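You operate a simulated robot arm through the tools that you are given. There is no shell and no other tool. Be economical: measure what you need, move in short steps, check, and stop when the job is done.

Carry out the task below with a simulated two-armed robot. There is one attempt and no reset: what you move stays moved.

JOB
Close the drawer of the grey side table. Take the silver weight and put it on top of the purple spool. Open the set-up table drawer, take the blue colour glass from the inside of the set-up table drawer and put it on the green marking card and shut the drawer again. Take the silver box and put it on the blue cover plate. Put the white sachet on the end of the assembly bench away on the top of the packing bench. Take the blue short tube and put it on the clear pane. Shut the green chest door. Put the silver marking card on the top of the green chest away on the top of the blue table. Open the top green drawer, take the silver motor and put it in the inside of the top green drawer and shut the drawer again. Do these in any order. Set down upright: silver weight, silver motor.
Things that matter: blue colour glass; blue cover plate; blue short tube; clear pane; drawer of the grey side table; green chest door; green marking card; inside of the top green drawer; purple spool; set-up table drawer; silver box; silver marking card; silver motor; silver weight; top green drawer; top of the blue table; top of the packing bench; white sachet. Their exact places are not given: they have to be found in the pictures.

The check looks at the end state, three seconds after you hand in, the way a careful person would. Anything else that was tipped, shoved, dropped, spilled or broken makes it a failure. A push-on lid holds only when it is set on centred and level and pressed home; a screw cap is set on level and turned clockwise until tight.

ROBOT AND FRAMES
Two 7-joint arms with fingered hands on one trunk, on a base that drives. Base frame: it is fixed to the floor where the robot stands at the start and does not move with it; the origin is under the middle of the robot, x ahead of it, y to its left, z up. Readings come in m, rad, newtons and seconds.
The left shoulder is at the start at [0.08, 0.197, 1.391], the right one opposite. With the tool pointing down near the work surface each hand reaches from about 0.1 to 0.64 m from the robot's upright axis, wherever it stands, measured 20 degrees to its own side. Places, roughly: blue colour glass (5x5x2 cm) [0.3, -0.7, 0.6]; blue cover plate (16x12x1 cm) [0, -3.2, 0.8]; blue short tube (12x3x3 cm) [2.3, 1.1, 0.9]; clear pane (18x13x1 cm) [3.5, -2, 0.9]; drawer of the grey side table [0.6, -0.1, 0.6]; green chest door [0.5, 2.2, 0.5]; green marking card (8x12x3 cm) [-0.3, -2, 0.8]; inside of the top green drawer [0.2, 3, 0.7]; purple spool (8x8x7 cm) [0.8, -0.3, 0.8]; set-up table drawer [0.2, -0.9, 0.7]; silver box (8x6x5 cm) [-0.1, -3.4, 0.8]; silver marking card (8x12x3 cm) [0.3, 3, 0.9]; silver motor (5x5x8 cm) [0.2, 3, 0.9]; silver weight (4x4x5 cm) [0.8, -0.2, 0.8]; top green drawer [0.1, 2.9, 0.7]; top of the blue table [-0.3, -1.9, 0.8]; top of the packing bench [2, -3.8, 0.8]; white sachet (7x5x2 cm) [2.5, 0.8, 0.9]. Payload 4 kg a hand.
The TCP of each hand is the grasp point between the finger pads, 0.026 m short of the fingertips. In the tool frame z runs along the fingers and y along their closing line. Largest opening 0.132 m; the body of the gripper starts 0.073 m behind the TCP. The gripper is a hand of 4 fingers: y runs from the thumb to the fingers, the wrist lies at [0, 0, -0.239] in the tool frame.
Orientation is that of the tool frame in the base frame, as a unit quaternion [w, x, y, z]. With the fingers straight down and closing along the base's y, the tool's x points along the base's -x, its y along +y and its z along -z.

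CONTROLS
- The arms move only by the tool apply_moves. It takes "left_deltas", "right_deltas" or both (then of equal length, played together; a hand with none holds still); each is a list of rows, each a list of 6 numbers: the turn, a rotation vector about the tool's x, y, z in rad, then the shift along the tool's x, y, z in m. In form: [[wx, wy, wz, dx, dy, dz], ...]. A call has 1 to 10 rows; each row shifts and turns the commanded pose from where the row before left it, along the tool's axes as they then stand. Rows are played at 5 a second. More than 0.05 m and 0.15 rad between two rows, and nothing of the call is played. Where a pose cannot be reached the arm comes as near as it can. A force on the tool above 40 N (or 10 N above the force at the start of the call, whichever is more), or a blocked arm, ends the call early, and 0.2 s more pass. In this call time passes only in rows, and 0.2 s behind the last. It gives the time, the measured TCP pose, the force on the tool (base axes), the opening and the grip force at its end, in the units of the frame above (readings bear some noise), with the torque about the TCP (base axes, N m) and any sound that the robot's microphone picked up, and new pictures: "show" is both (left out), scene, wrist or none (wrist: the cameras of the hands that moved).
- Cameras (640 x 400 px; columns grow to the right, rows downward): "scene" is now at [0.0651, -0.0514, 1.5305]; the picture's right is [-0.83, -0.56, 0.00], its down [-0.51, 0.74, -0.44] and it looks along [0.25, -0.36, -0.90] (base axes); focal length 264 px, centre (320, 200). "left" rides on the left gripper at [-0.068, 0.002, -0.097] in its tool frame; the picture's right is [-0.03, -1.00, 0.00], its down [0.82, -0.02, -0.58] and it looks along [0.58, -0.01, 0.82] (tool axes); focal length 270 px, centre (320, 200). "right" rides on the right gripper at [0.068, 0.002, -0.097] in its tool frame; the picture's right is [-0.02, 1.00, 0.00], its down [-0.82, -0.02, -0.58] and it looks along [-0.58, -0.01, 0.82] (tool axes); focal length 270 px, centre (320, 200).
- slide_trunk(by): slides the trunk up (or, below 0, down) by that many m; the arms and the scene camera ride with it, the base frame stays. It gives what a move gives, with no picture.
- roll_base(legs): drives the robot by 1 to 6 legs, each [ahead, left, turn to the left] in m, m and rad, along the robot's own axes; the way and the turn of a leg run together, so that a leg with both is an arc; at most 1.5 m and 3.142 rad a leg. The arms and the cameras ride along, it lands a little off, and it stops where it bumps. It gives what a move gives, and a new picture of the scene camera.
- finger_targets(finger1, finger2, finger3, thumb_bend, hand): sets how far each is bent, from 0 (flat) to 1 (curled in); at 0.3 the hand is open as for a grip, at 0.7 the pads meet at the TCP. One left out holds its place. A second passes; each finger stops where it meets its share of the squeeze, and holds until it gets a number again. It is the only way to open and close the hand. It gives what a move gives, with no picture; readings hold the bend of each and the force on the fingers (four entries, about 0 where the hand has none), thumb and palm.
- head_to(pan, tilt): turns the head with the scene camera to pan (to the left, within 1.501 rad either way) and tilt (down, from -0.506 to 1.204), counted from straight ahead of the robot. It gives what a move gives, and a new picture of the scene camera.
- probe_pixels(camera, pixels): for up to 12 pixels [column, row] of the newest picture of that camera ("zoom" is the newest enlarged one), the place [x, y, z] in the base frame of the surface seen there, good to about 0.002 m. It takes no simulated time.
- inspect(camera, box): a new picture of the part [left, top, right, bottom] of that camera's present view, enlarged. It takes no simulated time.
- job_done(): hands the job in; it is judged then, once.

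Work in short steps. Measure before you move; look again where a grasp or a placing could have gone wrong, and mend it. You have 350 turns and 360 pictures in all, those below and enlarged ones among them. Open the grippers and draw the arms clear of the work before you hand the job in, unless the task says otherwise; then end with one line.

The tools are called after "Emit:" as a command line: name --argument value ..., lists and objects as JSON in quotes. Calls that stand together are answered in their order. apply_moves: Moves the arms, as the interface text tells. Its arguments: {"type":"object","properties":{"left_deltas":{"type":"array","items":{"type":"array","items":{"type":"number"}}},"right_deltas":{"type":"array","items":{"type":"array","items":{"type":"number"}}},"show":{"type":"string","enum":["both","scene","wrist","none"]}},"required":[]} The other tools are called the same way: slide_trunk (by) slides the trunk up or down; finger_targets (finger1, finger2, finger3, thumb_bend, hand) moves the fingers one by one; roll_base (legs) drives the base; head_to (pan, tilt) turns the head that bears the scene camera; probe_pixels (camera, pixels) gives the place of the surface under pixels of a picture; inspect (camera, box) takes an enlarged picture of a part of a camera's view; job_done () hands the job in.

At the start:

```text
t: 0.0
left_eef_pos: [0.6433, -0.0781, 1.0901]
left_orientation: [0.0, -0.001, 1.0, 0.0]
left_contact_force: [-0.5, -0.3, 0.2]
left_torque: [-0.01, -0.04, 0.03]
left_grip_width: 0.1317
left_grip_force: 0.1
left_shape: jaw
left_bend: [0.3, 0.3, 0.3, 0.3]
left_finger forces: [0.0, 0.0, 0.0, 0.0, 0.0, 0.0]
right_eef_pos: [0.3481, -0.3885, 1.0221]
right_orientation: [0.088, -0.012, 0.994, -0.065]
right_contact_force: [-0.5, -0.3, 0.9]
right_torque: [0.02, 0.0, 0.0]
right_grip_width: 0.132
right_grip_force: 0.1
right_shape: jaw
right_bend: [0.3, 0.3, 0.3, 0.3]
right_finger forces: [0.0, 0.1, 0.0, 0.0, 0.1, 0.0]
trunk travel left (down, up): [-0.686, 0.154]
robot x, y, heading: [-0.0013, 0.0038, 0.002]
head pan, tilt: [-0.972, 1.115]
```

scene: 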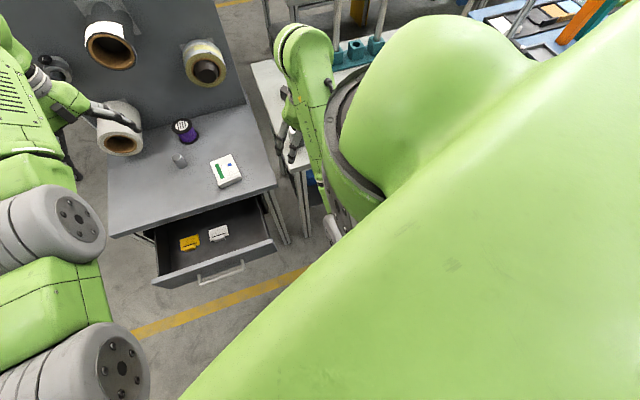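
right: 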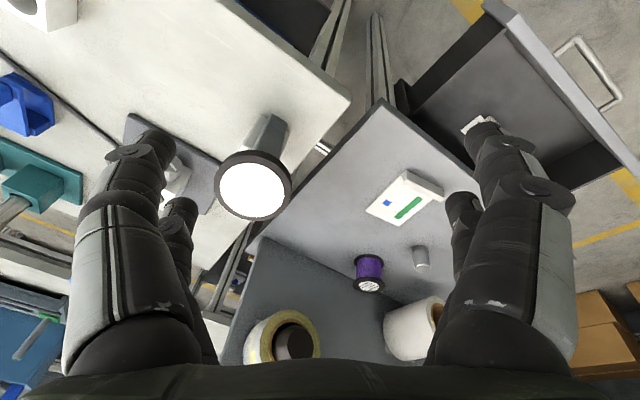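
left: 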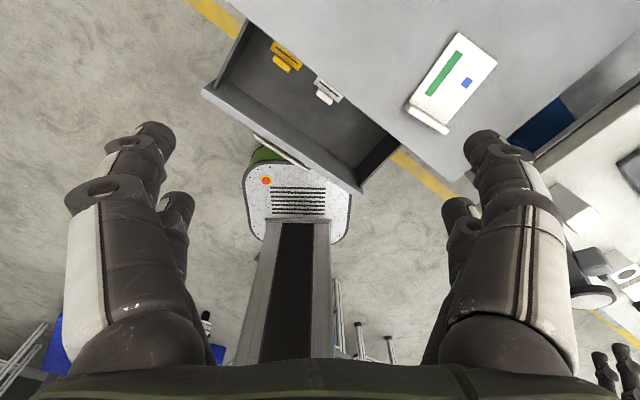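

The scene shows the grey side table with the open drawer (handle ~(222,272)), the purple spool (187,130) and the weight (180,160). I measure them.

Emit:
probe_pixels --camera "scene" --pixels '[[222, 272], [155, 285], [275, 245], [180, 160], [183, 126], [190, 137], [110, 235], [275, 187], [225, 170], [140, 135], [240, 105], [200, 265]]'

Emit:
inspect --camera "scene" --box '[90, 90, 290, 300]'

Emit:
inspect --camera "right" --box '[340, 160, 480, 300]'

```text
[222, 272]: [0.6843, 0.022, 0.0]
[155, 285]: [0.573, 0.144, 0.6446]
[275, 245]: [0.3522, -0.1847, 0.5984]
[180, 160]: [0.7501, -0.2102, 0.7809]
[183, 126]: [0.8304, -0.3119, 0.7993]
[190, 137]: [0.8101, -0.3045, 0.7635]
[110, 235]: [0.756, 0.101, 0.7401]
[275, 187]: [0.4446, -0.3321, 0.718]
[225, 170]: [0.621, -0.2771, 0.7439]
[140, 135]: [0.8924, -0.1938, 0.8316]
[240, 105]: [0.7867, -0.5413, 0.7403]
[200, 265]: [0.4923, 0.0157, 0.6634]
```

```text
1.90 times, centred on (190, 195) of scene
```

zoom: 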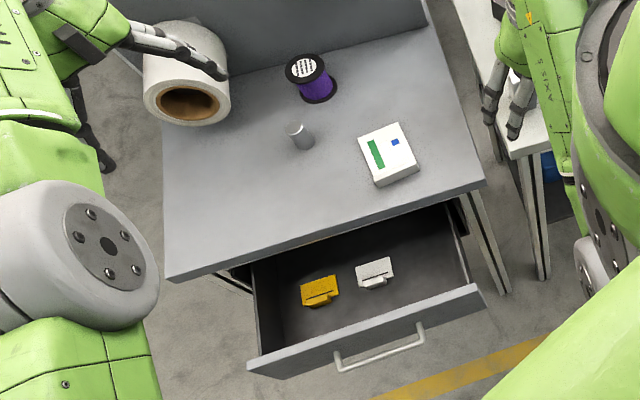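

```text
2.86 times, centred on (410, 230) of right
```

zoom: 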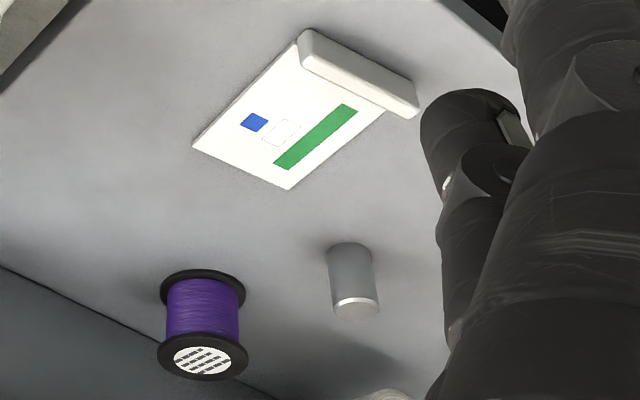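

The weight stands at (0.75,-0.21) and the spool at (0.82,-0.31), both beyond reach from here. I measure the drawer front, the handle and my own base in the left view.

Emit:
probe_pixels --camera "left" --pixels '[[203, 92], [362, 190], [282, 152], [254, 135], [308, 167], [250, 170], [350, 200], [300, 240], [300, 300], [404, 140], [300, 150]]'

Emit:
head_to --pan 0.0 --tilt 1.0

```text
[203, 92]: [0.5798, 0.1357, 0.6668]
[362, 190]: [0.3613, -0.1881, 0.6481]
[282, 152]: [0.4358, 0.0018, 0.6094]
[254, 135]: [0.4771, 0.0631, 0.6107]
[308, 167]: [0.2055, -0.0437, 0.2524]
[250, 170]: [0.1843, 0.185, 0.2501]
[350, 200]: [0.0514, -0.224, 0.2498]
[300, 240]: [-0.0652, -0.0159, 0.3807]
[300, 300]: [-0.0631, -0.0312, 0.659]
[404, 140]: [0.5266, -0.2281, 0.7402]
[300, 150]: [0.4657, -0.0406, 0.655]
```

```text
t: 1.2
left_eef_pos: [0.6437, -0.079, 1.0809]
left_orientation: [0.0, 0.0, 1.0, 0.0]
left_contact_force: [-0.1, 0.7, -0.6]
left_torque: [0.0, 0.01, -0.01]
left_grip_width: 0.1319
left_grip_force: 0.0
left_shape: jaw
left_bend: [0.3, 0.3, 0.3, 0.3]
left_finger forces: [0.0, 0.0, 0.0, 0.0, 0.0, 0.0]
right_eef_pos: [0.3543, -0.3902, 1.017]
right_orientation: [0.094, -0.016, 0.993, -0.069]
right_contact_force: [-0.3, -0.3, 0.6]
right_torque: [-0.01, -0.01, 0.01]
right_grip_width: 0.1318
right_grip_force: 0.0
right_shape: jaw
right_bend: [0.3, 0.3, 0.3, 0.3]
right_finger forces: [0.0, 0.0, 0.0, 0.0, 0.1, 0.0]
trunk travel left (down, up): [-0.686, 0.154]
robot x, y, heading: [0.0017, -0.0008, 0.0]
head pan, tilt: [0.0, 1.0]
```

scene: 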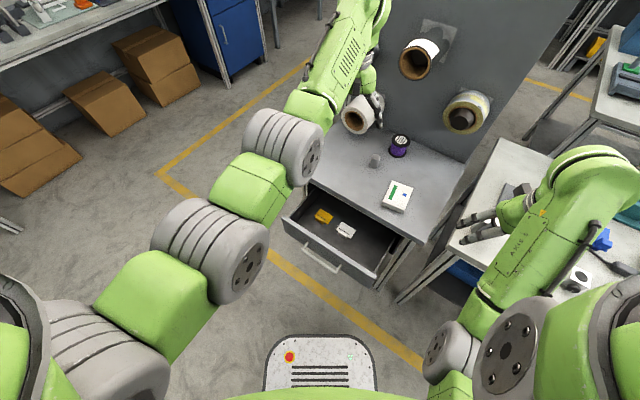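

Drawer front runs (0.58,0.136)→(0.361,-0.188), handle at z≈0.61. I bring the left hand back in front of it, turn it square to the drawer and begin descending; fingers close into a pushing fist.

Emit:
finger_targets --hand "left" --finger1 0.7 --finger2 0.7 --finger3 0.7 --thumb_bend 0.7

Emit:
apply_moves --left_deltas '[[0, 0, 0, 0.039, 0.0185, 0], [0, 0, 0, 0.039, 0.0185, 0], [0, 0, 0, 0.039, 0.0185, 0], [0, 0, 0, 0.039, 0.0185, 0], [0, 0, 0, 0.039, 0.0185, 0], [0, 0, 0, 0.039, 0.0185, 0], [0, 0, 0, 0.039, 0.0185, 0], [0, 0, 0.15, 0, 0, 0.04], [0, 0, 0.15, 0, 0, 0.04], [0, 0, 0.15, 0, 0, 0.04]]' --show "both"

```text
t: 2.2
left_eef_pos: [0.6435, -0.0773, 1.0769]
left_orientation: [0.0, 0.0, 1.0, 0.0]
left_contact_force: [0.5, 0.1, -0.1]
left_torque: [0.01, 0.0, 0.01]
left_grip_width: 0.0017
left_grip_force: 0.2
left_shape: fingers
left_bend: [0.7, 0.7, 0.7, 0.7]
left_finger forces: [0.0, 0.1, 0.0, 0.0, 0.1, 0.1]
right_eef_pos: [0.3564, -0.3917, 1.0176]
right_orientation: [0.098, -0.016, 0.992, -0.072]
right_contact_force: [-0.6, 0.1, 0.6]
right_torque: [0.0, -0.05, 0.05]
right_grip_width: 0.1318
right_grip_force: 0.1
right_shape: jaw
right_bend: [0.3, 0.3, 0.3, 0.3]
right_finger forces: [0.1, 0.0, 0.1, 0.0, 0.1, 0.0]
trunk travel left (down, up): [-0.686, 0.154]
robot x, y, heading: [0.001, 0.0014, 0.006]
head pan, tilt: [0.0, 1.0]
```

```text
t: 4.5
left_eef_pos: [0.4574, 0.0091, 0.8802]
left_orientation: [0.001, 0.223, 0.975, 0.0]
left_contact_force: [0.1, -0.3, -1.0]
left_torque: [0.01, 0.01, -0.03]
left_grip_width: 0.0014
left_grip_force: 0.0
left_shape: fingers
left_bend: [0.7, 0.7, 0.7, 0.7]
left_finger forces: [0.0, 0.0, 0.1, 0.0, 0.0, 0.0]
left hand out of reach, approached as far as the arm can: row 4, 5, 6, 7
right_eef_pos: [0.3589, -0.3932, 1.0209]
right_orientation: [0.104, -0.015, 0.992, -0.076]
right_contact_force: [-0.9, 0.1, -0.3]
right_torque: [0.0, -0.02, -0.01]
right_grip_width: 0.1321
right_grip_force: 0.2
right_shape: jaw
right_bend: [0.3, 0.3, 0.3, 0.3]
right_finger forces: [0.0, 0.0, 0.0, 0.0, 0.0, 0.0]
trunk travel left (down, up): [-0.686, 0.154]
robot x, y, heading: [0.0001, -0.0011, -0.001]
head pan, tilt: [0.0, 1.0]
```

scene: 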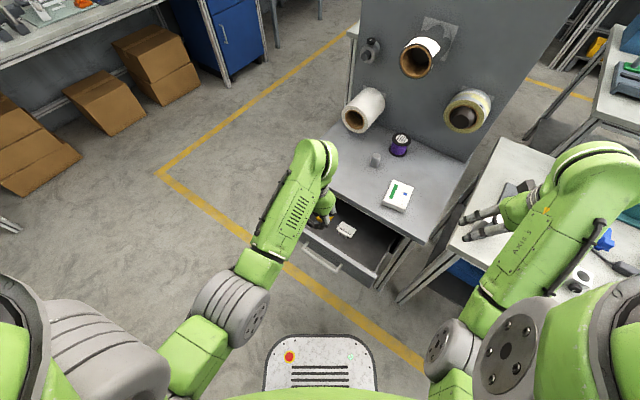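
left: 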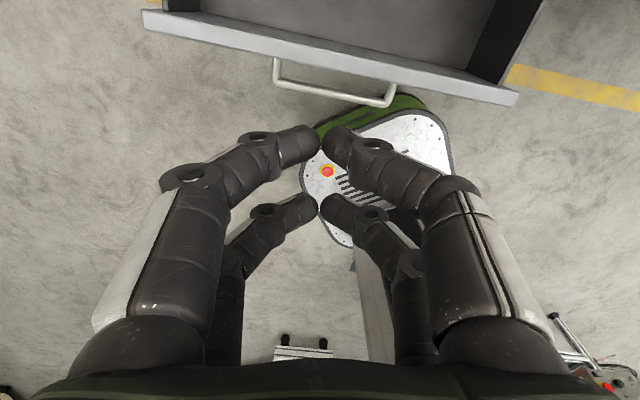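

Hand is above the handle at z 0.88. I back away along tool x, finish turning, then go down to z≈0.63.

Emit:
apply_moves --left_deltas '[[0, 0, 0.15, 0.03, 0, 0.02], [0, 0, 0, 0.04, 0, 0.02], [0, 0, 0, 0.03, 0, 0.02], [0, 0, 0, 0, 0, 0.045], [0, 0, 0, 0, 0, 0.045], [0, 0, 0, 0, 0, 0.045], [0, 0, 0, 0, 0, 0.04]]' --show "both"

```text
t: 6.0
left_eef_pos: [0.3682, 0.0634, 0.6429]
left_orientation: [0.0, 0.296, 0.955, 0.0]
left_contact_force: [0.2, -0.6, -0.2]
left_torque: [-0.02, 0.02, -0.01]
left_grip_width: 0.0013
left_grip_force: 0.0
left_shape: fingers
left_bend: [0.7, 0.7, 0.7, 0.7]
left_finger forces: [0.1, 0.0, 0.0, 0.0, 0.1, 0.0]
right_eef_pos: [0.3582, -0.3946, 1.0205]
right_orientation: [0.103, -0.014, 0.992, -0.076]
right_contact_force: [-0.8, 0.8, 0.5]
right_torque: [-0.02, -0.01, 0.01]
right_grip_width: 0.1318
right_grip_force: 0.1
right_shape: jaw
right_bend: [0.3, 0.3, 0.3, 0.3]
right_finger forces: [0.1, 0.1, 0.0, 0.0, 0.0, 0.1]
trunk travel left (down, up): [-0.686, 0.154]
robot x, y, heading: [-0.004, -0.0027, -0.003]
head pan, tilt: [0.0, 1.0]
```

scene: 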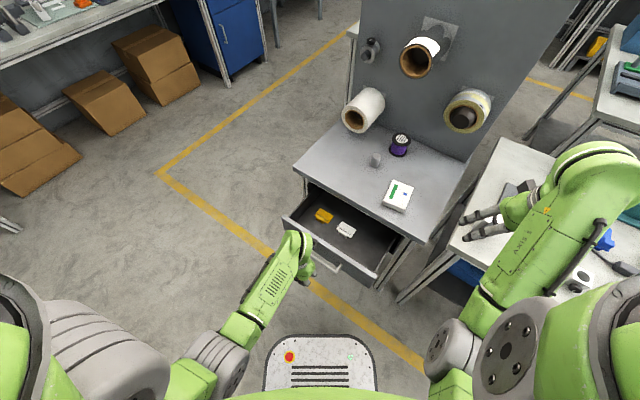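
left: 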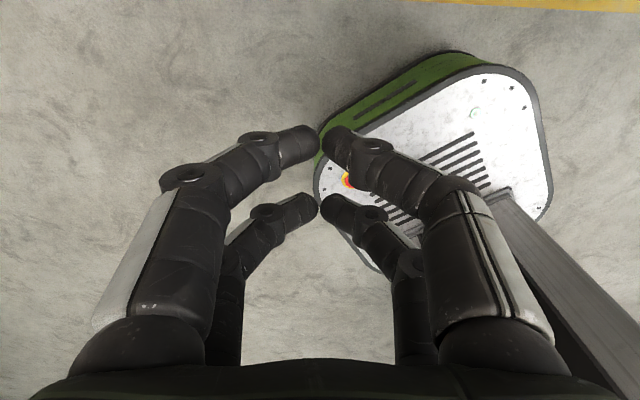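

Well placed. I push along tool -x into the handle/front.

Emit:
apply_moves --left_deltas '[[0, 0, 0, -0.03, 0, 0.015], [0, 0, 0, -0.03, 0, 0], [0, 0, 0, -0.03, 0, 0], [0, 0, 0, -0.03, 0, 0], [0, 0, 0, -0.03, 0, 0], [0, 0, 0, -0.03, 0, 0]]' --show "scene"

```text
t: 7.5
left_eef_pos: [0.5169, -0.0415, 0.6297]
left_orientation: [-0.002, 0.295, 0.956, 0.0]
left_contact_force: [-0.2, 1.9, -0.4]
left_torque: [0.01, -0.05, -0.01]
left_grip_width: 0.0006
left_grip_force: 0.1
left_shape: fingers
left_bend: [0.7, 0.7, 0.7, 0.7]
left_finger forces: [0.0, 0.0, 0.0, 0.0, 0.0, 0.1]
right_eef_pos: [0.3598, -0.3953, 1.02]
right_orientation: [0.103, -0.015, 0.992, -0.076]
right_contact_force: [0.6, 0.4, 0.1]
right_torque: [0.03, 0.02, -0.01]
right_grip_width: 0.1321
right_grip_force: 0.0
right_shape: jaw
right_bend: [0.3, 0.3, 0.3, 0.3]
right_finger forces: [0.1, 0.0, 0.0, 0.0, 0.1, 0.0]
trunk travel left (down, up): [-0.686, 0.154]
robot x, y, heading: [-0.0025, 0.0, 0.0]
head pan, tilt: [0.0, 1.0]
```

scene: 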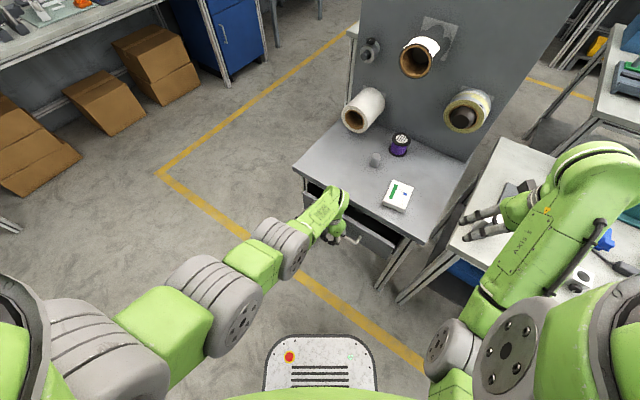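

Drawer is closing smoothly; I continue in smaller steps until it stops.

Emit:
apply_moves --left_deltas '[[0, 0, 0, -0.02, 0, 0], [0, 0, 0, -0.02, 0, 0], [0, 0, 0, -0.02, 0, 0], [0, 0, 0, -0.02, 0, 0], [0, 0, 0, -0.02, 0, 0]]' --show "scene"

```text
t: 8.7
left_eef_pos: [0.5414, -0.0652, 0.6662]
left_orientation: [0.0, 0.295, 0.955, 0.0]
left_contact_force: [0.4, 0.6, 0.0]
left_torque: [-0.02, -0.02, -0.03]
left_grip_width: 0.0007
left_grip_force: 0.1
left_shape: fingers
left_bend: [0.7, 0.7, 0.7, 0.7]
left_finger forces: [0.1, 0.0, 0.1, 0.1, 0.1, 0.0]
left hand out of reach, approached as far as the arm can: row 1, 2, 3, 4, 5
right_eef_pos: [0.359, -0.3962, 1.0206]
right_orientation: [0.103, -0.015, 0.992, -0.074]
right_contact_force: [0.1, -0.4, -0.2]
right_torque: [0.0, -0.01, 0.02]
right_grip_width: 0.1318
right_grip_force: 0.2
right_shape: jaw
right_bend: [0.3, 0.3, 0.3, 0.3]
right_finger forces: [0.1, 0.1, 0.0, 0.0, 0.0, 0.0]
trunk travel left (down, up): [-0.686, 0.154]
robot x, y, heading: [0.0041, -0.0042, 0.003]
head pan, tilt: [0.0, 1.0]
```

scene: 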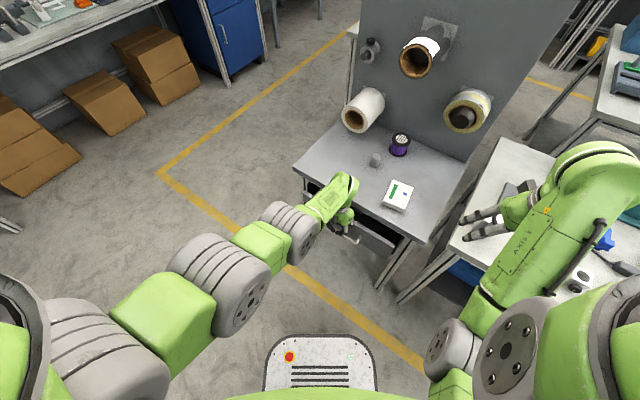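

The arm is at its reach limit. I roll the base a few centimetres along the push direction to finish closing.

Emit:
roll_base --legs '[[0.06, -0.04, 0]]'

```text
t: 9.6
left_eef_pos: [0.5679, -0.0872, 0.6696]
left_orientation: [-0.011, 0.288, 0.958, -0.001]
left_contact_force: [-13.0, 8.5, 18.3]
left_torque: [-0.31, -0.18, 0.0]
left_grip_width: 0.0
left_grip_force: 11.5
left_shape: fingers
left_bend: [0.7, 0.7, 0.7, 0.7]
left_finger forces: [7.6, 0.1, 0.0, 0.0, 16.6, 0.0]
right_eef_pos: [0.3952, -0.4179, 1.025]
right_orientation: [0.108, -0.016, 0.991, -0.078]
right_contact_force: [-0.5, 0.7, -0.5]
right_torque: [-0.03, 0.0, -0.01]
right_grip_width: 0.1319
right_grip_force: 0.1
right_shape: jaw
right_bend: [0.3, 0.3, 0.3, 0.3]
right_finger forces: [0.1, 0.0, 0.1, 0.0, 0.0, 0.0]
trunk travel left (down, up): [-0.686, 0.154]
robot x, y, heading: [0.0402, -0.0232, 0.001]
head pan, tilt: [0.0, 1.0]
stopped in leg 1: the force on the tool passed its limit at 135 N (the readings are from after the stop); the commanded pose is now the measured one
```

scene: 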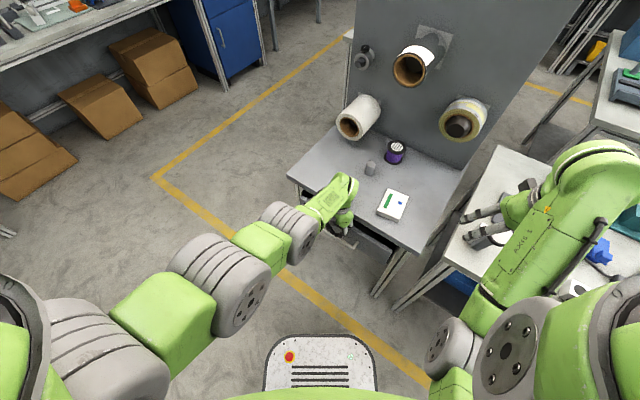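

Force limit tripped: likely the hand met the table edge or the drawer is home. I back off and inspect.

Emit:
apply_moves --left_deltas '[[0, 0, 0, 0.03, 0, 0], [0, 0, 0, 0.04, 0, 0.01], [0, 0, 0, 0.04, 0, 0.01]]' --show "none"

Emit:
inspect --camera "scene" --box '[270, 120, 470, 300]'

```text
t: 10.4
left_eef_pos: [0.4768, -0.0284, 0.6445]
left_orientation: [-0.01, 0.289, 0.957, -0.001]
left_contact_force: [-0.5, -0.7, 0.0]
left_torque: [0.01, -0.01, 0.0]
left_grip_width: 0.0008
left_grip_force: 0.1
left_shape: fingers
left_bend: [0.7, 0.7, 0.7, 0.7]
left_finger forces: [0.1, 0.1, 0.0, 0.0, 0.0, 0.0]
right_eef_pos: [0.3977, -0.4206, 1.0247]
right_orientation: [0.11, -0.016, 0.991, -0.079]
right_contact_force: [-0.5, -0.1, -0.4]
right_torque: [-0.04, -0.04, 0.02]
right_grip_width: 0.1317
right_grip_force: 0.1
right_shape: jaw
right_bend: [0.3, 0.3, 0.3, 0.3]
right_finger forces: [0.1, 0.1, 0.0, 0.0, 0.0, 0.1]
trunk travel left (down, up): [-0.686, 0.154]
robot x, y, heading: [0.0336, -0.0246, 0.006]
head pan, tilt: [0.0, 1.0]
```

```text
2.22 times, centred on (370, 210) of scene
```

zoom: 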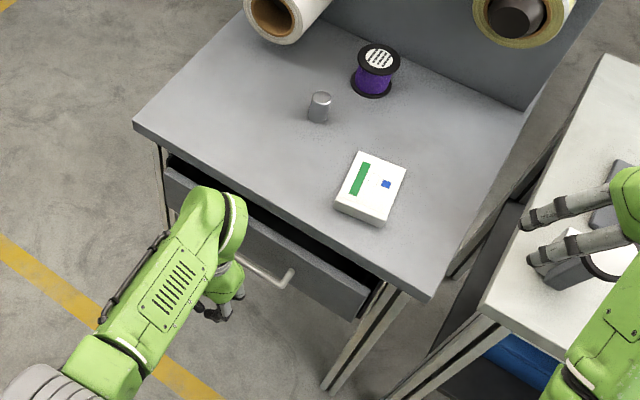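

The drawer still shows a gap. I measure its front against the table edge.

Emit:
probe_pixels --camera "zoom" --pixels '[[175, 172], [365, 297], [272, 276], [340, 290], [320, 272], [140, 130], [425, 297], [180, 166], [340, 262], [300, 238]]'

```text
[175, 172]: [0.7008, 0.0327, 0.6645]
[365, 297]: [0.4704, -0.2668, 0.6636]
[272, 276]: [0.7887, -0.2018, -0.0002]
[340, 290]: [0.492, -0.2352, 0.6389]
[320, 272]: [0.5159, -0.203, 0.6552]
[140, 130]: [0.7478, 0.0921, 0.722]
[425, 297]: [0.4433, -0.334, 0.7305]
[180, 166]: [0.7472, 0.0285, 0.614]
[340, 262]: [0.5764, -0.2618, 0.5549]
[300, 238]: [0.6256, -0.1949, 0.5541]
```

Front is about flush with the table edge but not clearly home. I go to handle height and push again gently to feel for the stop.

Emit:
apply_moves --left_deltas '[[0, 0, 0, 0, 0, 0.03], [0, 0, 0, -0.03, 0, 0], [0, 0, 0, -0.02, 0, 0], [0, 0, 0, -0.015, 0, 0], [0, 0, 0, -0.015, 0, 0]]' --show "scene"

```text
t: 11.4
left_eef_pos: [0.5241, -0.0591, 0.6127]
left_orientation: [-0.018, 0.287, 0.958, -0.001]
left_contact_force: [0.1, -0.6, -0.2]
left_torque: [-0.02, -0.01, -0.03]
left_grip_width: 0.0009
left_grip_force: 0.1
left_shape: fingers
left_bend: [0.7, 0.7, 0.7, 0.7]
left_finger forces: [0.1, 0.1, 0.1, 0.0, 0.0, 0.0]
left hand out of reach, approached as far as the arm can: row 5
right_eef_pos: [0.3982, -0.42, 1.026]
right_orientation: [0.109, -0.016, 0.991, -0.08]
right_contact_force: [-0.6, 0.1, -0.3]
right_torque: [0.01, 0.01, 0.01]
right_grip_width: 0.1321
right_grip_force: 0.0
right_shape: jaw
right_bend: [0.3, 0.3, 0.3, 0.3]
right_finger forces: [0.1, 0.0, 0.1, 0.0, 0.0, 0.1]
trunk travel left (down, up): [-0.686, 0.154]
robot x, y, heading: [0.0353, -0.0224, 0.008]
head pan, tilt: [0.0, 1.0]
stopped in row 5 (left hand): the force on the tool passed its limit at 74 N (the readings are from after the stop); the commanded pose is now the measured one
```

scene: 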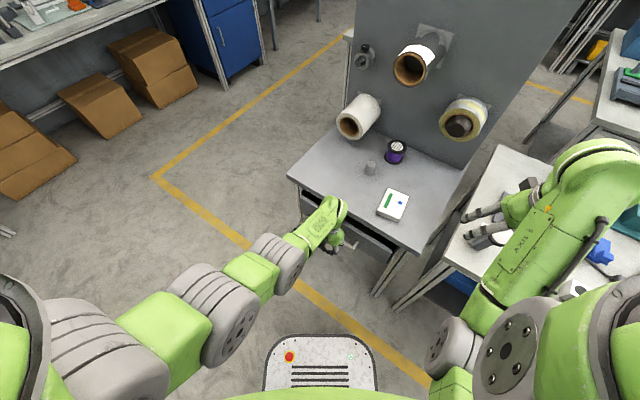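

The handle is blocked firmly (74 N), as a closed drawer would. I back off, raise the hand, and look again at the front edge.

Emit:
apply_moves --left_deltas '[[0, 0, 0, 0.05, 0, 0], [0, 0, 0, 0.05, 0, 0], [0, 0, 0, 0.03, 0.03, 0], [0, 0, 0, 0, 0.03, -0.03], [0, 0, 0, 0, 0.03, -0.03], [0, 0, 0, 0, 0, -0.045], [0, 0, 0, 0, 0, -0.045], [0, 0, 0, 0, 0, -0.045], [0, 0, 0, 0, 0, -0.045]]' --show "none"

Emit:
head_to --pan -0.3 --tilt 1.0

Emit:
inspect --camera "scene" --box '[200, 120, 400, 300]'

```text
t: 13.4
left_eef_pos: [0.4745, 0.0849, 0.854]
left_orientation: [-0.018, 0.287, 0.958, -0.001]
left_contact_force: [-0.5, -0.2, 0.2]
left_torque: [0.0, -0.05, -0.02]
left_grip_width: 0.001
left_grip_force: 0.1
left_shape: fingers
left_bend: [0.7, 0.7, 0.7, 0.7]
left_finger forces: [0.0, 0.1, 0.0, 0.1, 0.0, 0.0]
right_eef_pos: [0.3985, -0.4201, 1.0262]
right_orientation: [0.11, -0.016, 0.991, -0.08]
right_contact_force: [-1.0, 0.5, 0.1]
right_torque: [0.0, 0.02, 0.03]
right_grip_width: 0.1319
right_grip_force: 0.1
right_shape: jaw
right_bend: [0.3, 0.3, 0.3, 0.3]
right_finger forces: [0.0, 0.0, 0.0, 0.0, 0.0, 0.0]
trunk travel left (down, up): [-0.686, 0.154]
robot x, y, heading: [0.0381, -0.0276, 0.002]
head pan, tilt: [0.0, 1.0]
```

```text
t: 14.2
left_eef_pos: [0.4757, 0.0844, 0.8531]
left_orientation: [-0.019, 0.287, 0.958, -0.002]
left_contact_force: [-0.1, -0.9, -0.1]
left_torque: [0.0, 0.0, 0.0]
left_grip_width: 0.0013
left_grip_force: 0.1
left_shape: fingers
left_bend: [0.7, 0.7, 0.7, 0.7]
left_finger forces: [0.0, 0.1, 0.0, 0.0, 0.1, 0.0]
right_eef_pos: [0.3996, -0.4191, 1.0261]
right_orientation: [0.109, -0.016, 0.991, -0.08]
right_contact_force: [0.3, 0.0, 0.6]
right_torque: [0.01, 0.03, -0.01]
right_grip_width: 0.132
right_grip_force: 0.0
right_shape: jaw
right_bend: [0.3, 0.3, 0.3, 0.3]
right_finger forces: [0.0, 0.0, 0.0, 0.0, 0.1, 0.0]
trunk travel left (down, up): [-0.686, 0.154]
robot x, y, heading: [0.0352, -0.0239, 0.001]
head pan, tilt: [-0.3, 1.0]
```

scene: 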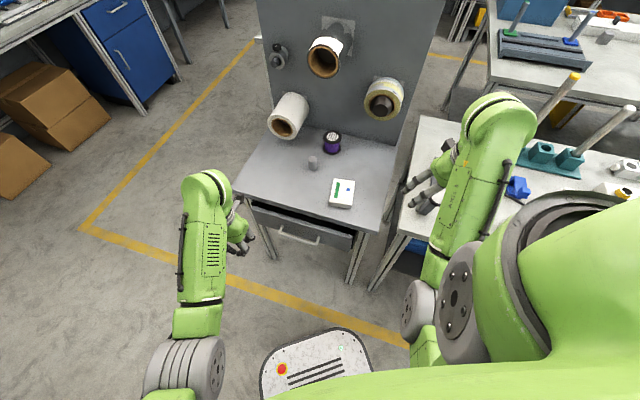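

```text
2.22 times, centred on (300, 210) of scene
```

zoom: 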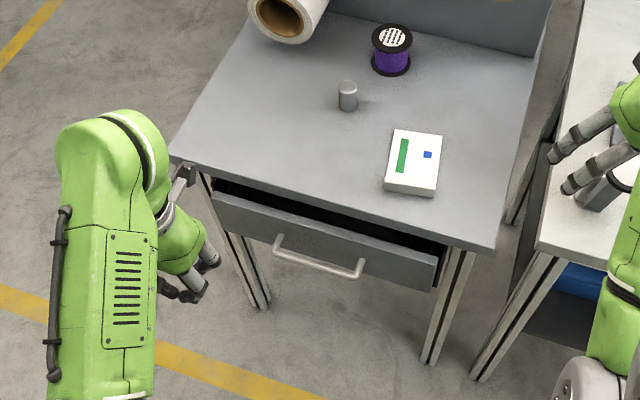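

I measure the drawer front top edge against legs and table edge.

Emit:
probe_pixels --camera "zoom" --pixels '[[218, 196], [434, 262], [330, 228], [318, 258], [330, 268], [200, 178], [205, 195], [185, 160], [480, 246], [460, 262], [450, 280], [330, 210]]'

```text
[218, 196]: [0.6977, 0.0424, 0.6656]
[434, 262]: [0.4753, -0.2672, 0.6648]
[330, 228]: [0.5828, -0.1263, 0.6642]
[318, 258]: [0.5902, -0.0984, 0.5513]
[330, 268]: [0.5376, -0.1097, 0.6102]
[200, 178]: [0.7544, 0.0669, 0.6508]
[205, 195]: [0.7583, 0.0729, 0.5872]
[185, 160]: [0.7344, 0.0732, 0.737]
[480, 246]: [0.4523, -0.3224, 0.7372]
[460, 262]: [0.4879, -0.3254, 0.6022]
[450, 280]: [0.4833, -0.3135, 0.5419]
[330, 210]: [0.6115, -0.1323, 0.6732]
```

Front at a firm stop twice, travel 0.15 m: it is closed. Next the weight; I measure the rolls on the panel and the spool/weight for clearance.

Emit:
probe_pixels --camera "scene" --pixels '[[383, 103], [370, 95], [383, 120], [325, 58], [325, 74], [290, 100], [285, 135], [305, 105], [331, 134], [313, 159], [313, 169], [332, 151]]'

Emit:
apply_moves --right_deltas '[[-0.08, 0.109, 0.016, 0.03, 0.02, 0.02], [-0.08, 0.109, 0.016, 0.03, 0.02, 0.02], [0, 0, 0, 0.03, 0.03, 0.01], [0, 0, 0, 0.03, 0.03, 0.01], [0, 0, 0, 0.02, 0.03, 0.01]]' --show "both"

```text
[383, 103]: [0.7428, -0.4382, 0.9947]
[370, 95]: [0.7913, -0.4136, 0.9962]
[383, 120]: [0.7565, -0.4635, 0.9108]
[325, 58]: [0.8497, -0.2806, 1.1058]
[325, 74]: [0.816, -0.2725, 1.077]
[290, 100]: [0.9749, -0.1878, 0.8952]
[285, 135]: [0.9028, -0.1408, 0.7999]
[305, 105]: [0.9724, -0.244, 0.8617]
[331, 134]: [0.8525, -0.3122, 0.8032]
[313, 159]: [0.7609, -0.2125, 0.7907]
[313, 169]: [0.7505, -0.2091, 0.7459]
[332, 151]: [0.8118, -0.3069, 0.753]
```

```text
t: 14.8
left_eef_pos: [0.4762, 0.0847, 0.8566]
left_orientation: [-0.018, 0.287, 0.958, 0.0]
left_contact_force: [0.4, 0.4, -0.3]
left_torque: [-0.01, 0.0, 0.0]
left_grip_width: 0.0012
left_grip_force: 0.1
left_shape: fingers
left_bend: [0.7, 0.7, 0.7, 0.7]
left_finger forces: [0.0, 0.0, 0.0, 0.0, 0.0, 0.1]
right_eef_pos: [0.4002, -0.4213, 1.0191]
right_orientation: [0.091, -0.012, 0.994, -0.065]
right_contact_force: [0.6, -0.4, 0.3]
right_torque: [0.01, -0.01, 0.01]
right_grip_width: 0.1318
right_grip_force: 0.1
right_shape: jaw
right_bend: [0.3, 0.3, 0.3, 0.3]
right_finger forces: [0.1, 0.0, 0.0, 0.0, 0.0, 0.0]
right hand out of reach, approached as far as the arm can: row 1, 2
trunk travel left (down, up): [-0.686, 0.154]
robot x, y, heading: [0.0372, -0.0248, 0.003]
head pan, tilt: [-0.3, 1.0]
stopped in row 3 (right hand): the arm was blocked; the commanded pose is now the measured one
```

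scene: 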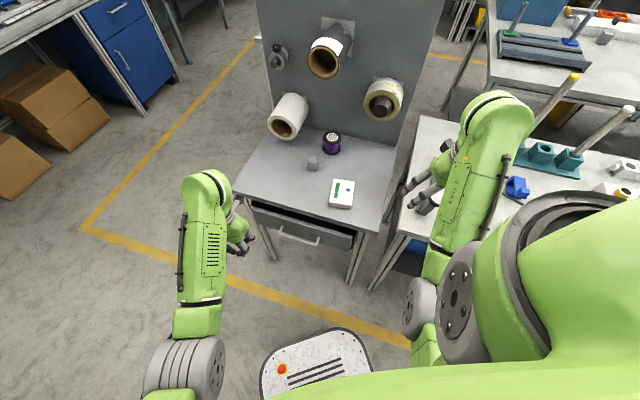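
right: 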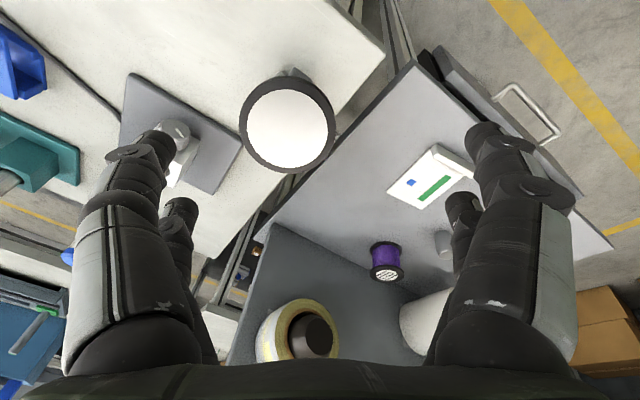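

The right arm can't fold in at this height. I check what lies below it (white disc (288,125), grey board) before lowering.

Emit:
probe_pixels --camera "right" --pixels '[[288, 125], [325, 100], [245, 130], [180, 110], [385, 50], [300, 75], [430, 55], [150, 80]]'

Emit:
head_to --pan -1.1 --tilt 0.8

```text
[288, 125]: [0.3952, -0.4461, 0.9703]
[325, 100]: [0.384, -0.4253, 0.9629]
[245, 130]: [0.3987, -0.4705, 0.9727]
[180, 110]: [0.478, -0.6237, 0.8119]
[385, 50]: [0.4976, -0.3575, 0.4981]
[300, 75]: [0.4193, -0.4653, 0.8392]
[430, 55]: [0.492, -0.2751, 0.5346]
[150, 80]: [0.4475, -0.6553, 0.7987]
```

```text
t: 16.0
left_eef_pos: [0.4754, 0.0839, 0.8533]
left_orientation: [-0.018, 0.288, 0.958, -0.001]
left_contact_force: [0.6, -0.3, -1.3]
left_torque: [-0.01, -0.03, -0.01]
left_grip_width: 0.0012
left_grip_force: 0.1
left_shape: fingers
left_bend: [0.7, 0.7, 0.7, 0.7]
left_finger forces: [0.0, 0.0, 0.0, 0.0, 0.0, 0.0]
right_eef_pos: [0.4001, -0.4201, 1.0187]
right_orientation: [0.092, -0.013, 0.994, -0.065]
right_contact_force: [-0.5, 0.4, -0.2]
right_torque: [-0.04, 0.0, -0.02]
right_grip_width: 0.132
right_grip_force: 0.1
right_shape: jaw
right_bend: [0.3, 0.3, 0.3, 0.3]
right_finger forces: [0.1, 0.1, 0.1, 0.1, 0.1, 0.0]
trunk travel left (down, up): [-0.686, 0.154]
robot x, y, heading: [0.0367, -0.0258, 0.001]
head pan, tilt: [-1.1, 0.799]
```

scene: 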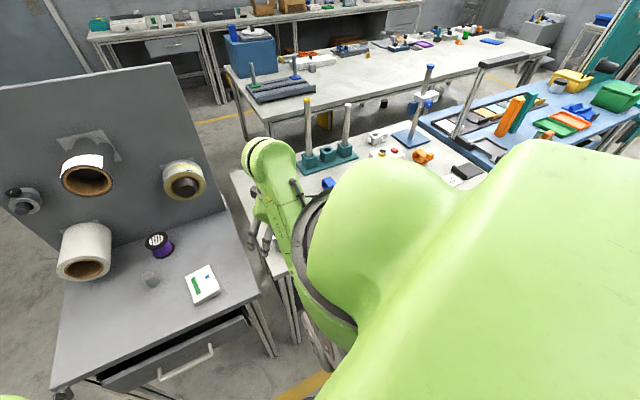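

A tall object (top z 0.97) stands right under the right hand at (0.395,-0.446), so I must not lower it here. I raise the trunk, then roll ahead to get the right hand over the grey table.

Emit:
slide_trunk --by 0.14

Emit:
roll_base --legs '[[0.19, 0.0, 0]]'

Emit:
head_to --pan -0.5 --tilt 1.0

```text
t: 17.6
left_eef_pos: [0.4765, 0.0845, 0.9946]
left_orientation: [-0.018, 0.287, 0.958, -0.001]
left_contact_force: [-0.4, 0.4, 0.3]
left_torque: [-0.03, -0.02, 0.03]
left_grip_width: 0.0013
left_grip_force: 0.0
left_shape: fingers
left_bend: [0.7, 0.7, 0.7, 0.7]
left_finger forces: [0.0, 0.0, 0.1, 0.0, 0.1, 0.1]
right_eef_pos: [0.4009, -0.4219, 1.1611]
right_orientation: [0.094, -0.013, 0.993, -0.066]
right_contact_force: [-0.3, -1.1, 0.3]
right_torque: [-0.01, -0.01, 0.01]
right_grip_width: 0.1321
right_grip_force: 0.0
right_shape: jaw
right_bend: [0.3, 0.3, 0.3, 0.3]
right_finger forces: [0.0, 0.1, 0.0, 0.0, 0.0, 0.0]
trunk travel left (down, up): [-0.826, 0.014]
robot x, y, heading: [0.0372, -0.0278, -0.001]
head pan, tilt: [-1.1, 0.799]
```

```text
t: 19.2
left_eef_pos: [0.6611, 0.0827, 0.9945]
left_orientation: [-0.017, 0.29, 0.957, 0.001]
left_contact_force: [-0.3, 0.5, 0.2]
left_torque: [-0.02, -0.01, 0.03]
left_grip_width: 0.0013
left_grip_force: 0.1
left_shape: fingers
left_bend: [0.7, 0.7, 0.7, 0.7]
left_finger forces: [0.0, 0.0, 0.0, 0.1, 0.1, 0.0]
right_eef_pos: [0.5827, -0.4219, 1.1604]
right_orientation: [0.093, -0.009, 0.993, -0.066]
right_contact_force: [0.0, 0.2, 0.0]
right_torque: [-0.01, -0.02, 0.01]
right_grip_width: 0.1319
right_grip_force: 0.1
right_shape: jaw
right_bend: [0.3, 0.3, 0.3, 0.3]
right_finger forces: [0.0, 0.0, 0.1, 0.1, 0.0, 0.0]
trunk travel left (down, up): [-0.826, 0.014]
robot x, y, heading: [0.2244, -0.024, -0.005]
head pan, tilt: [-1.1, 0.799]
```

scene: 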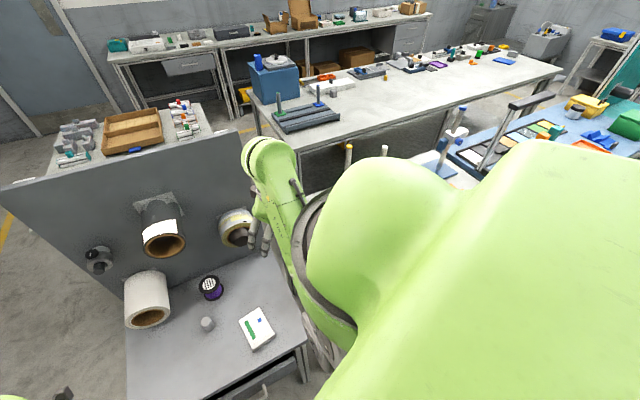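

```text
t: 20.2
left_eef_pos: [0.6655, 0.0824, 0.9915]
left_orientation: [-0.018, 0.29, 0.957, 0.0]
left_contact_force: [0.3, -0.6, 0.3]
left_torque: [0.02, -0.02, 0.01]
left_grip_width: 0.0012
left_grip_force: 0.0
left_shape: fingers
left_bend: [0.7, 0.7, 0.7, 0.7]
left_finger forces: [0.1, 0.0, 0.1, 0.1, 0.1, 0.1]
right_eef_pos: [0.5886, -0.4231, 1.1604]
right_orientation: [0.093, -0.01, 0.993, -0.067]
right_contact_force: [-0.8, -0.5, -0.6]
right_torque: [0.02, -0.01, -0.02]
right_grip_width: 0.1319
right_grip_force: 0.1
right_shape: jaw
right_bend: [0.3, 0.3, 0.3, 0.3]
right_finger forces: [0.1, 0.0, 0.1, 0.1, 0.1, 0.1]
trunk travel left (down, up): [-0.826, 0.014]
robot x, y, heading: [0.2272, -0.023, -0.0]
head pan, tilt: [-0.499, 1.0]
```

scene: 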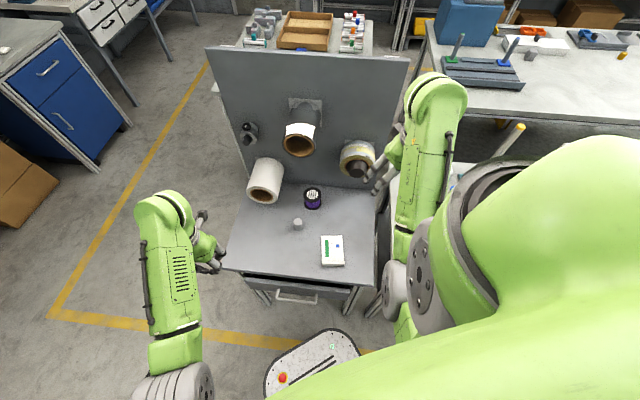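

Right hand is over the grey table now. I straighten it and lower it.

Emit:
apply_moves --right_deltas '[[0, 0, 0, 0.008, -0.005, 0.045], [0, 0, 0, 0.008, -0.005, 0.045], [-0.067, 0.093, 0.01, 0, 0.01, 0.045], [-0.067, 0.093, 0.01, 0, 0.01, 0.045], [0, 0, 0, 0, 0.04, 0.02], [0, 0, 0, 0, 0.04, 0.02], [0, 0, 0, 0, 0.04, 0.02]]' --show "both"

```text
t: 21.8
left_eef_pos: [0.6647, 0.0828, 0.9927]
left_orientation: [-0.018, 0.289, 0.957, -0.001]
left_contact_force: [-0.1, 0.2, 0.6]
left_torque: [0.01, 0.0, -0.02]
left_grip_width: 0.0011
left_grip_force: 0.1
left_shape: fingers
left_bend: [0.7, 0.7, 0.7, 0.7]
left_finger forces: [0.1, 0.1, 0.0, 0.0, 0.0, 0.1]
right_eef_pos: [0.5988, -0.315, 0.9212]
right_orientation: [0.0, 0.001, 1.0, 0.0]
right_contact_force: [-0.5, 0.2, 0.6]
right_torque: [0.0, 0.04, -0.01]
right_grip_width: 0.1318
right_grip_force: 0.1
right_shape: jaw
right_bend: [0.3, 0.3, 0.3, 0.3]
right_finger forces: [0.0, 0.0, 0.0, 0.1, 0.0, 0.1]
trunk travel left (down, up): [-0.826, 0.014]
robot x, y, heading: [0.2286, -0.0245, -0.001]
head pan, tilt: [-0.499, 1.0]
```

scene: 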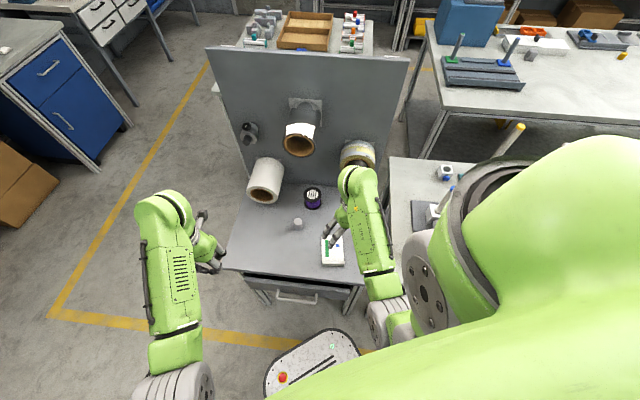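
right: 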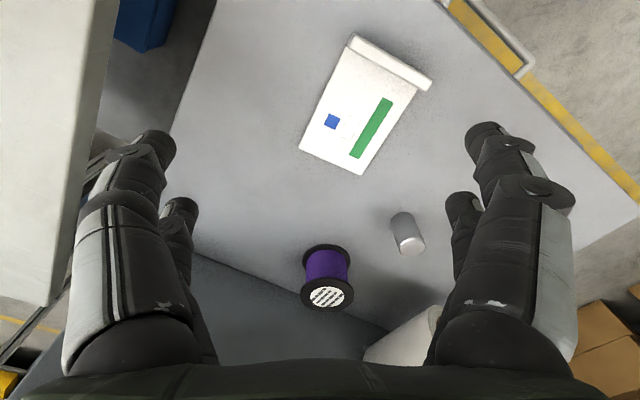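

I measure the weight and spool precisely from the wrist camera.

Emit:
probe_pixels --camera "right" --pixels '[[411, 245], [399, 240], [424, 250], [412, 252], [328, 296], [302, 290], [354, 294], [327, 308], [340, 282], [402, 213], [320, 245], [380, 330]]'

Emit:
inspect --camera "right" --box '[290, 200, 450, 320]'

```text
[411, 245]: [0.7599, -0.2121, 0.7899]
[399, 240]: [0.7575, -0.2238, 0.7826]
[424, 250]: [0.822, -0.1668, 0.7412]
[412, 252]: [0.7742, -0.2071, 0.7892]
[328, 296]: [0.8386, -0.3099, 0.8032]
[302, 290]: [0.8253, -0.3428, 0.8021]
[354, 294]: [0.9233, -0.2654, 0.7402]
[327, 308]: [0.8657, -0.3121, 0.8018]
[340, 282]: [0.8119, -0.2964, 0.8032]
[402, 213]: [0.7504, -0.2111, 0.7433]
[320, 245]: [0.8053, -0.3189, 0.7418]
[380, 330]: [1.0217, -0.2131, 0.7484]
```

```text
3.33 times, centred on (370, 260) of right
```

zoom: 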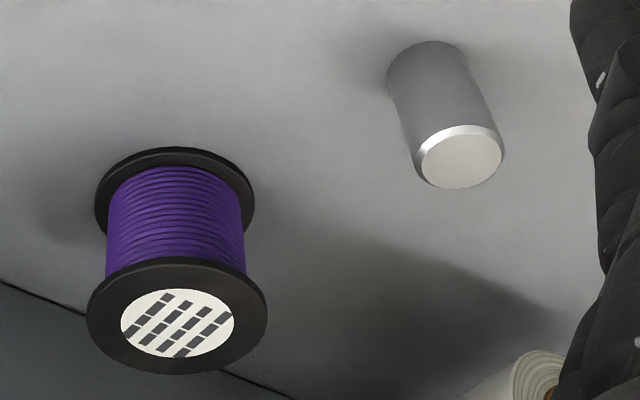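

Weight centre ≈(0.762,-0.211), top 0.79; spool top centre ≈(0.838,-0.311,0.803). I narrow the right fingers to avoid the spool and move above the weight.

Emit:
finger_targets --hand "right" --finger1 0.46 --finger2 0.46 --finger3 0.46 --thumb_bend 0.46

Emit:
apply_moves --right_deltas '[[0, 0, 0, -0.035, 0.022, 0], [0, 0, 0, -0.035, 0.022, 0], [0, 0, 0, -0.035, 0.022, 0], [0, 0, 0, -0.035, 0.022, 0], [0, 0, 0, -0.023, 0.016, 0]]' --show "wrist"

```text
t: 22.8
left_eef_pos: [0.6628, 0.0822, 0.9932]
left_orientation: [-0.018, 0.29, 0.957, -0.001]
left_contact_force: [-0.5, 0.4, 0.5]
left_torque: [0.0, -0.01, 0.01]
left_grip_width: 0.0012
left_grip_force: 0.2
left_shape: fingers
left_bend: [0.7, 0.7, 0.7, 0.7]
left_finger forces: [0.1, 0.0, 0.0, 0.0, 0.0, 0.0]
right_eef_pos: [0.5983, -0.3153, 0.9216]
right_orientation: [0.0, 0.0, 1.0, 0.001]
right_contact_force: [0.8, 0.3, -0.2]
right_torque: [-0.01, -0.02, 0.03]
right_grip_width: 0.0804
right_grip_force: 0.1
right_shape: fingers
right_bend: [0.46, 0.46, 0.46, 0.46]
right_finger forces: [0.0, 0.1, 0.1, 0.1, 0.0, 0.0]
trunk travel left (down, up): [-0.826, 0.014]
robot x, y, heading: [0.2242, -0.0266, -0.002]
head pan, tilt: [-0.499, 1.0]
```

```text
t: 24.0
left_eef_pos: [0.6657, 0.0824, 0.9931]
left_orientation: [-0.019, 0.289, 0.957, 0.0]
left_contact_force: [0.4, 0.1, -0.7]
left_torque: [0.03, -0.01, 0.0]
left_grip_width: 0.0011
left_grip_force: 0.1
left_shape: fingers
left_bend: [0.7, 0.7, 0.7, 0.7]
left_finger forces: [0.0, 0.1, 0.1, 0.1, 0.0, 0.0]
right_eef_pos: [0.7626, -0.21, 0.9203]
right_orientation: [-0.003, 0.001, 1.0, -0.001]
right_contact_force: [0.3, -0.2, -0.4]
right_torque: [0.0, 0.05, 0.02]
right_grip_width: 0.0801
right_grip_force: 0.0
right_shape: fingers
right_bend: [0.46, 0.46, 0.46, 0.46]
right_finger forces: [0.0, 0.0, 0.0, 0.1, 0.0, 0.0]
trunk travel left (down, up): [-0.826, 0.014]
robot x, y, heading: [0.2224, -0.0243, -0.001]
head pan, tilt: [-0.499, 1.0]
```

right: 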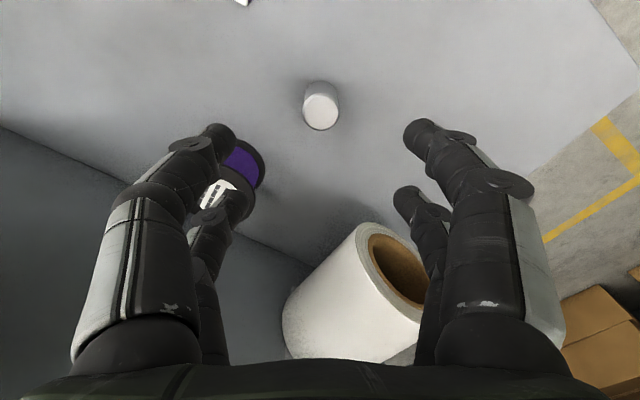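

The weight sits exactly below the TCP (expected row ~106, seen (320,107)). I lower by the trunk to z≈0.776.

Emit:
slide_trunk --by -0.144

Emit:
finger_targets --hand "right" --finger1 0.7 --finger2 0.7 --finger3 0.7 --thumb_bend 0.7

Emit:
inspect --camera "right" --box '[160, 60, 480, 260]'

```text
t: 25.7
left_eef_pos: [0.665, 0.0832, 0.8493]
left_orientation: [-0.019, 0.289, 0.957, -0.001]
left_contact_force: [0.7, -0.6, -0.3]
left_torque: [0.0, -0.03, -0.04]
left_grip_width: 0.0011
left_grip_force: 0.1
left_shape: fingers
left_bend: [0.7, 0.7, 0.7, 0.7]
left_finger forces: [0.1, 0.0, 0.0, 0.0, 0.0, 0.0]
right_eef_pos: [0.7604, -0.2115, 0.7762]
right_orientation: [0.0, 0.0, 1.0, 0.001]
right_contact_force: [-0.4, 0.4, -0.5]
right_torque: [-0.02, -0.01, -0.03]
right_grip_width: 0.08
right_grip_force: 0.0
right_shape: fingers
right_bend: [0.46, 0.46, 0.46, 0.46]
right_finger forces: [0.0, 0.0, 0.0, 0.1, 0.1, 0.0]
trunk travel left (down, up): [-0.682, 0.158]
robot x, y, heading: [0.2285, -0.0269, 0.004]
head pan, tilt: [-0.499, 1.0]
```

```text
t: 26.7
left_eef_pos: [0.6638, 0.0827, 0.8501]
left_orientation: [-0.018, 0.29, 0.957, 0.001]
left_contact_force: [-0.1, 0.8, -1.2]
left_torque: [0.0, 0.0, -0.03]
left_grip_width: 0.0012
left_grip_force: 0.0
left_shape: fingers
left_bend: [0.7, 0.7, 0.7, 0.7]
left_finger forces: [0.1, 0.0, 0.0, 0.0, 0.0, 0.1]
right_eef_pos: [0.7607, -0.211, 0.7767]
right_orientation: [-0.001, 0.0, 1.0, 0.001]
right_contact_force: [0.4, 0.0, -0.2]
right_torque: [0.06, 0.0, 0.05]
right_grip_width: 0.0041
right_grip_force: 3.6
right_shape: fingers
right_bend: [0.69, 0.66, 0.66, 0.7]
right_finger forces: [1.0, 2.8, 2.6, 0.0, 1.1, 0.0]
trunk travel left (down, up): [-0.682, 0.158]
robot x, y, heading: [0.2262, -0.0256, 0.004]
head pan, tilt: [-0.499, 1.0]
```

```text
2.00 times, centred on (320, 160) of right
```

zoom: 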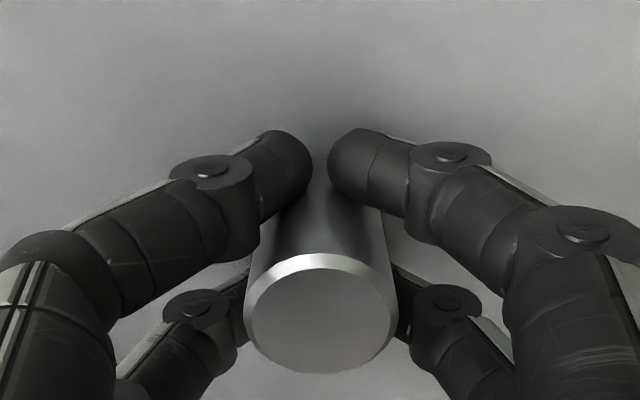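

The weight is caged between both finger pairs; the grip is light (3.6 N). I squeeze further.

Emit:
finger_targets --hand "right" --finger1 0.9 --finger2 0.9 --finger3 0.9 --thumb_bend 0.9

Emit:
inspect --camera "right" --box '[160, 60, 480, 260]'

```text
t: 27.7
left_eef_pos: [0.6644, 0.0826, 0.8492]
left_orientation: [-0.018, 0.29, 0.957, 0.0]
left_contact_force: [0.0, 0.3, 0.5]
left_torque: [0.04, -0.01, 0.0]
left_grip_width: 0.0009
left_grip_force: 0.0
left_shape: fingers
left_bend: [0.7, 0.7, 0.7, 0.7]
left_finger forces: [0.0, 0.1, 0.0, 0.0, 0.1, 0.0]
right_eef_pos: [0.762, -0.2104, 0.7763]
right_orientation: [-0.001, 0.0, 1.0, 0.001]
right_contact_force: [0.0, -0.9, -2.0]
right_torque: [-0.02, 0.0, -0.02]
right_grip_width: 0.0
right_grip_force: 10.6
right_shape: fingers
right_bend: [0.87, 0.68, 0.75, 0.84]
right_finger forces: [0.1, 13.2, 7.4, 0.0, 0.0, 0.0]
trunk travel left (down, up): [-0.682, 0.158]
robot x, y, heading: [0.2249, -0.0252, -0.004]
head pan, tilt: [-0.499, 1.0]
```

```text
2.00 times, centred on (320, 160) of right
```

zoom: 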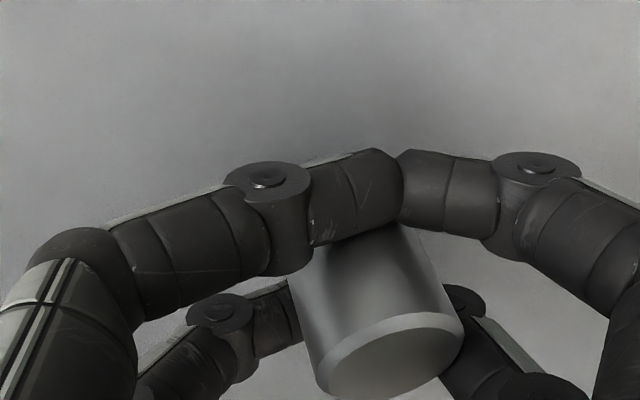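

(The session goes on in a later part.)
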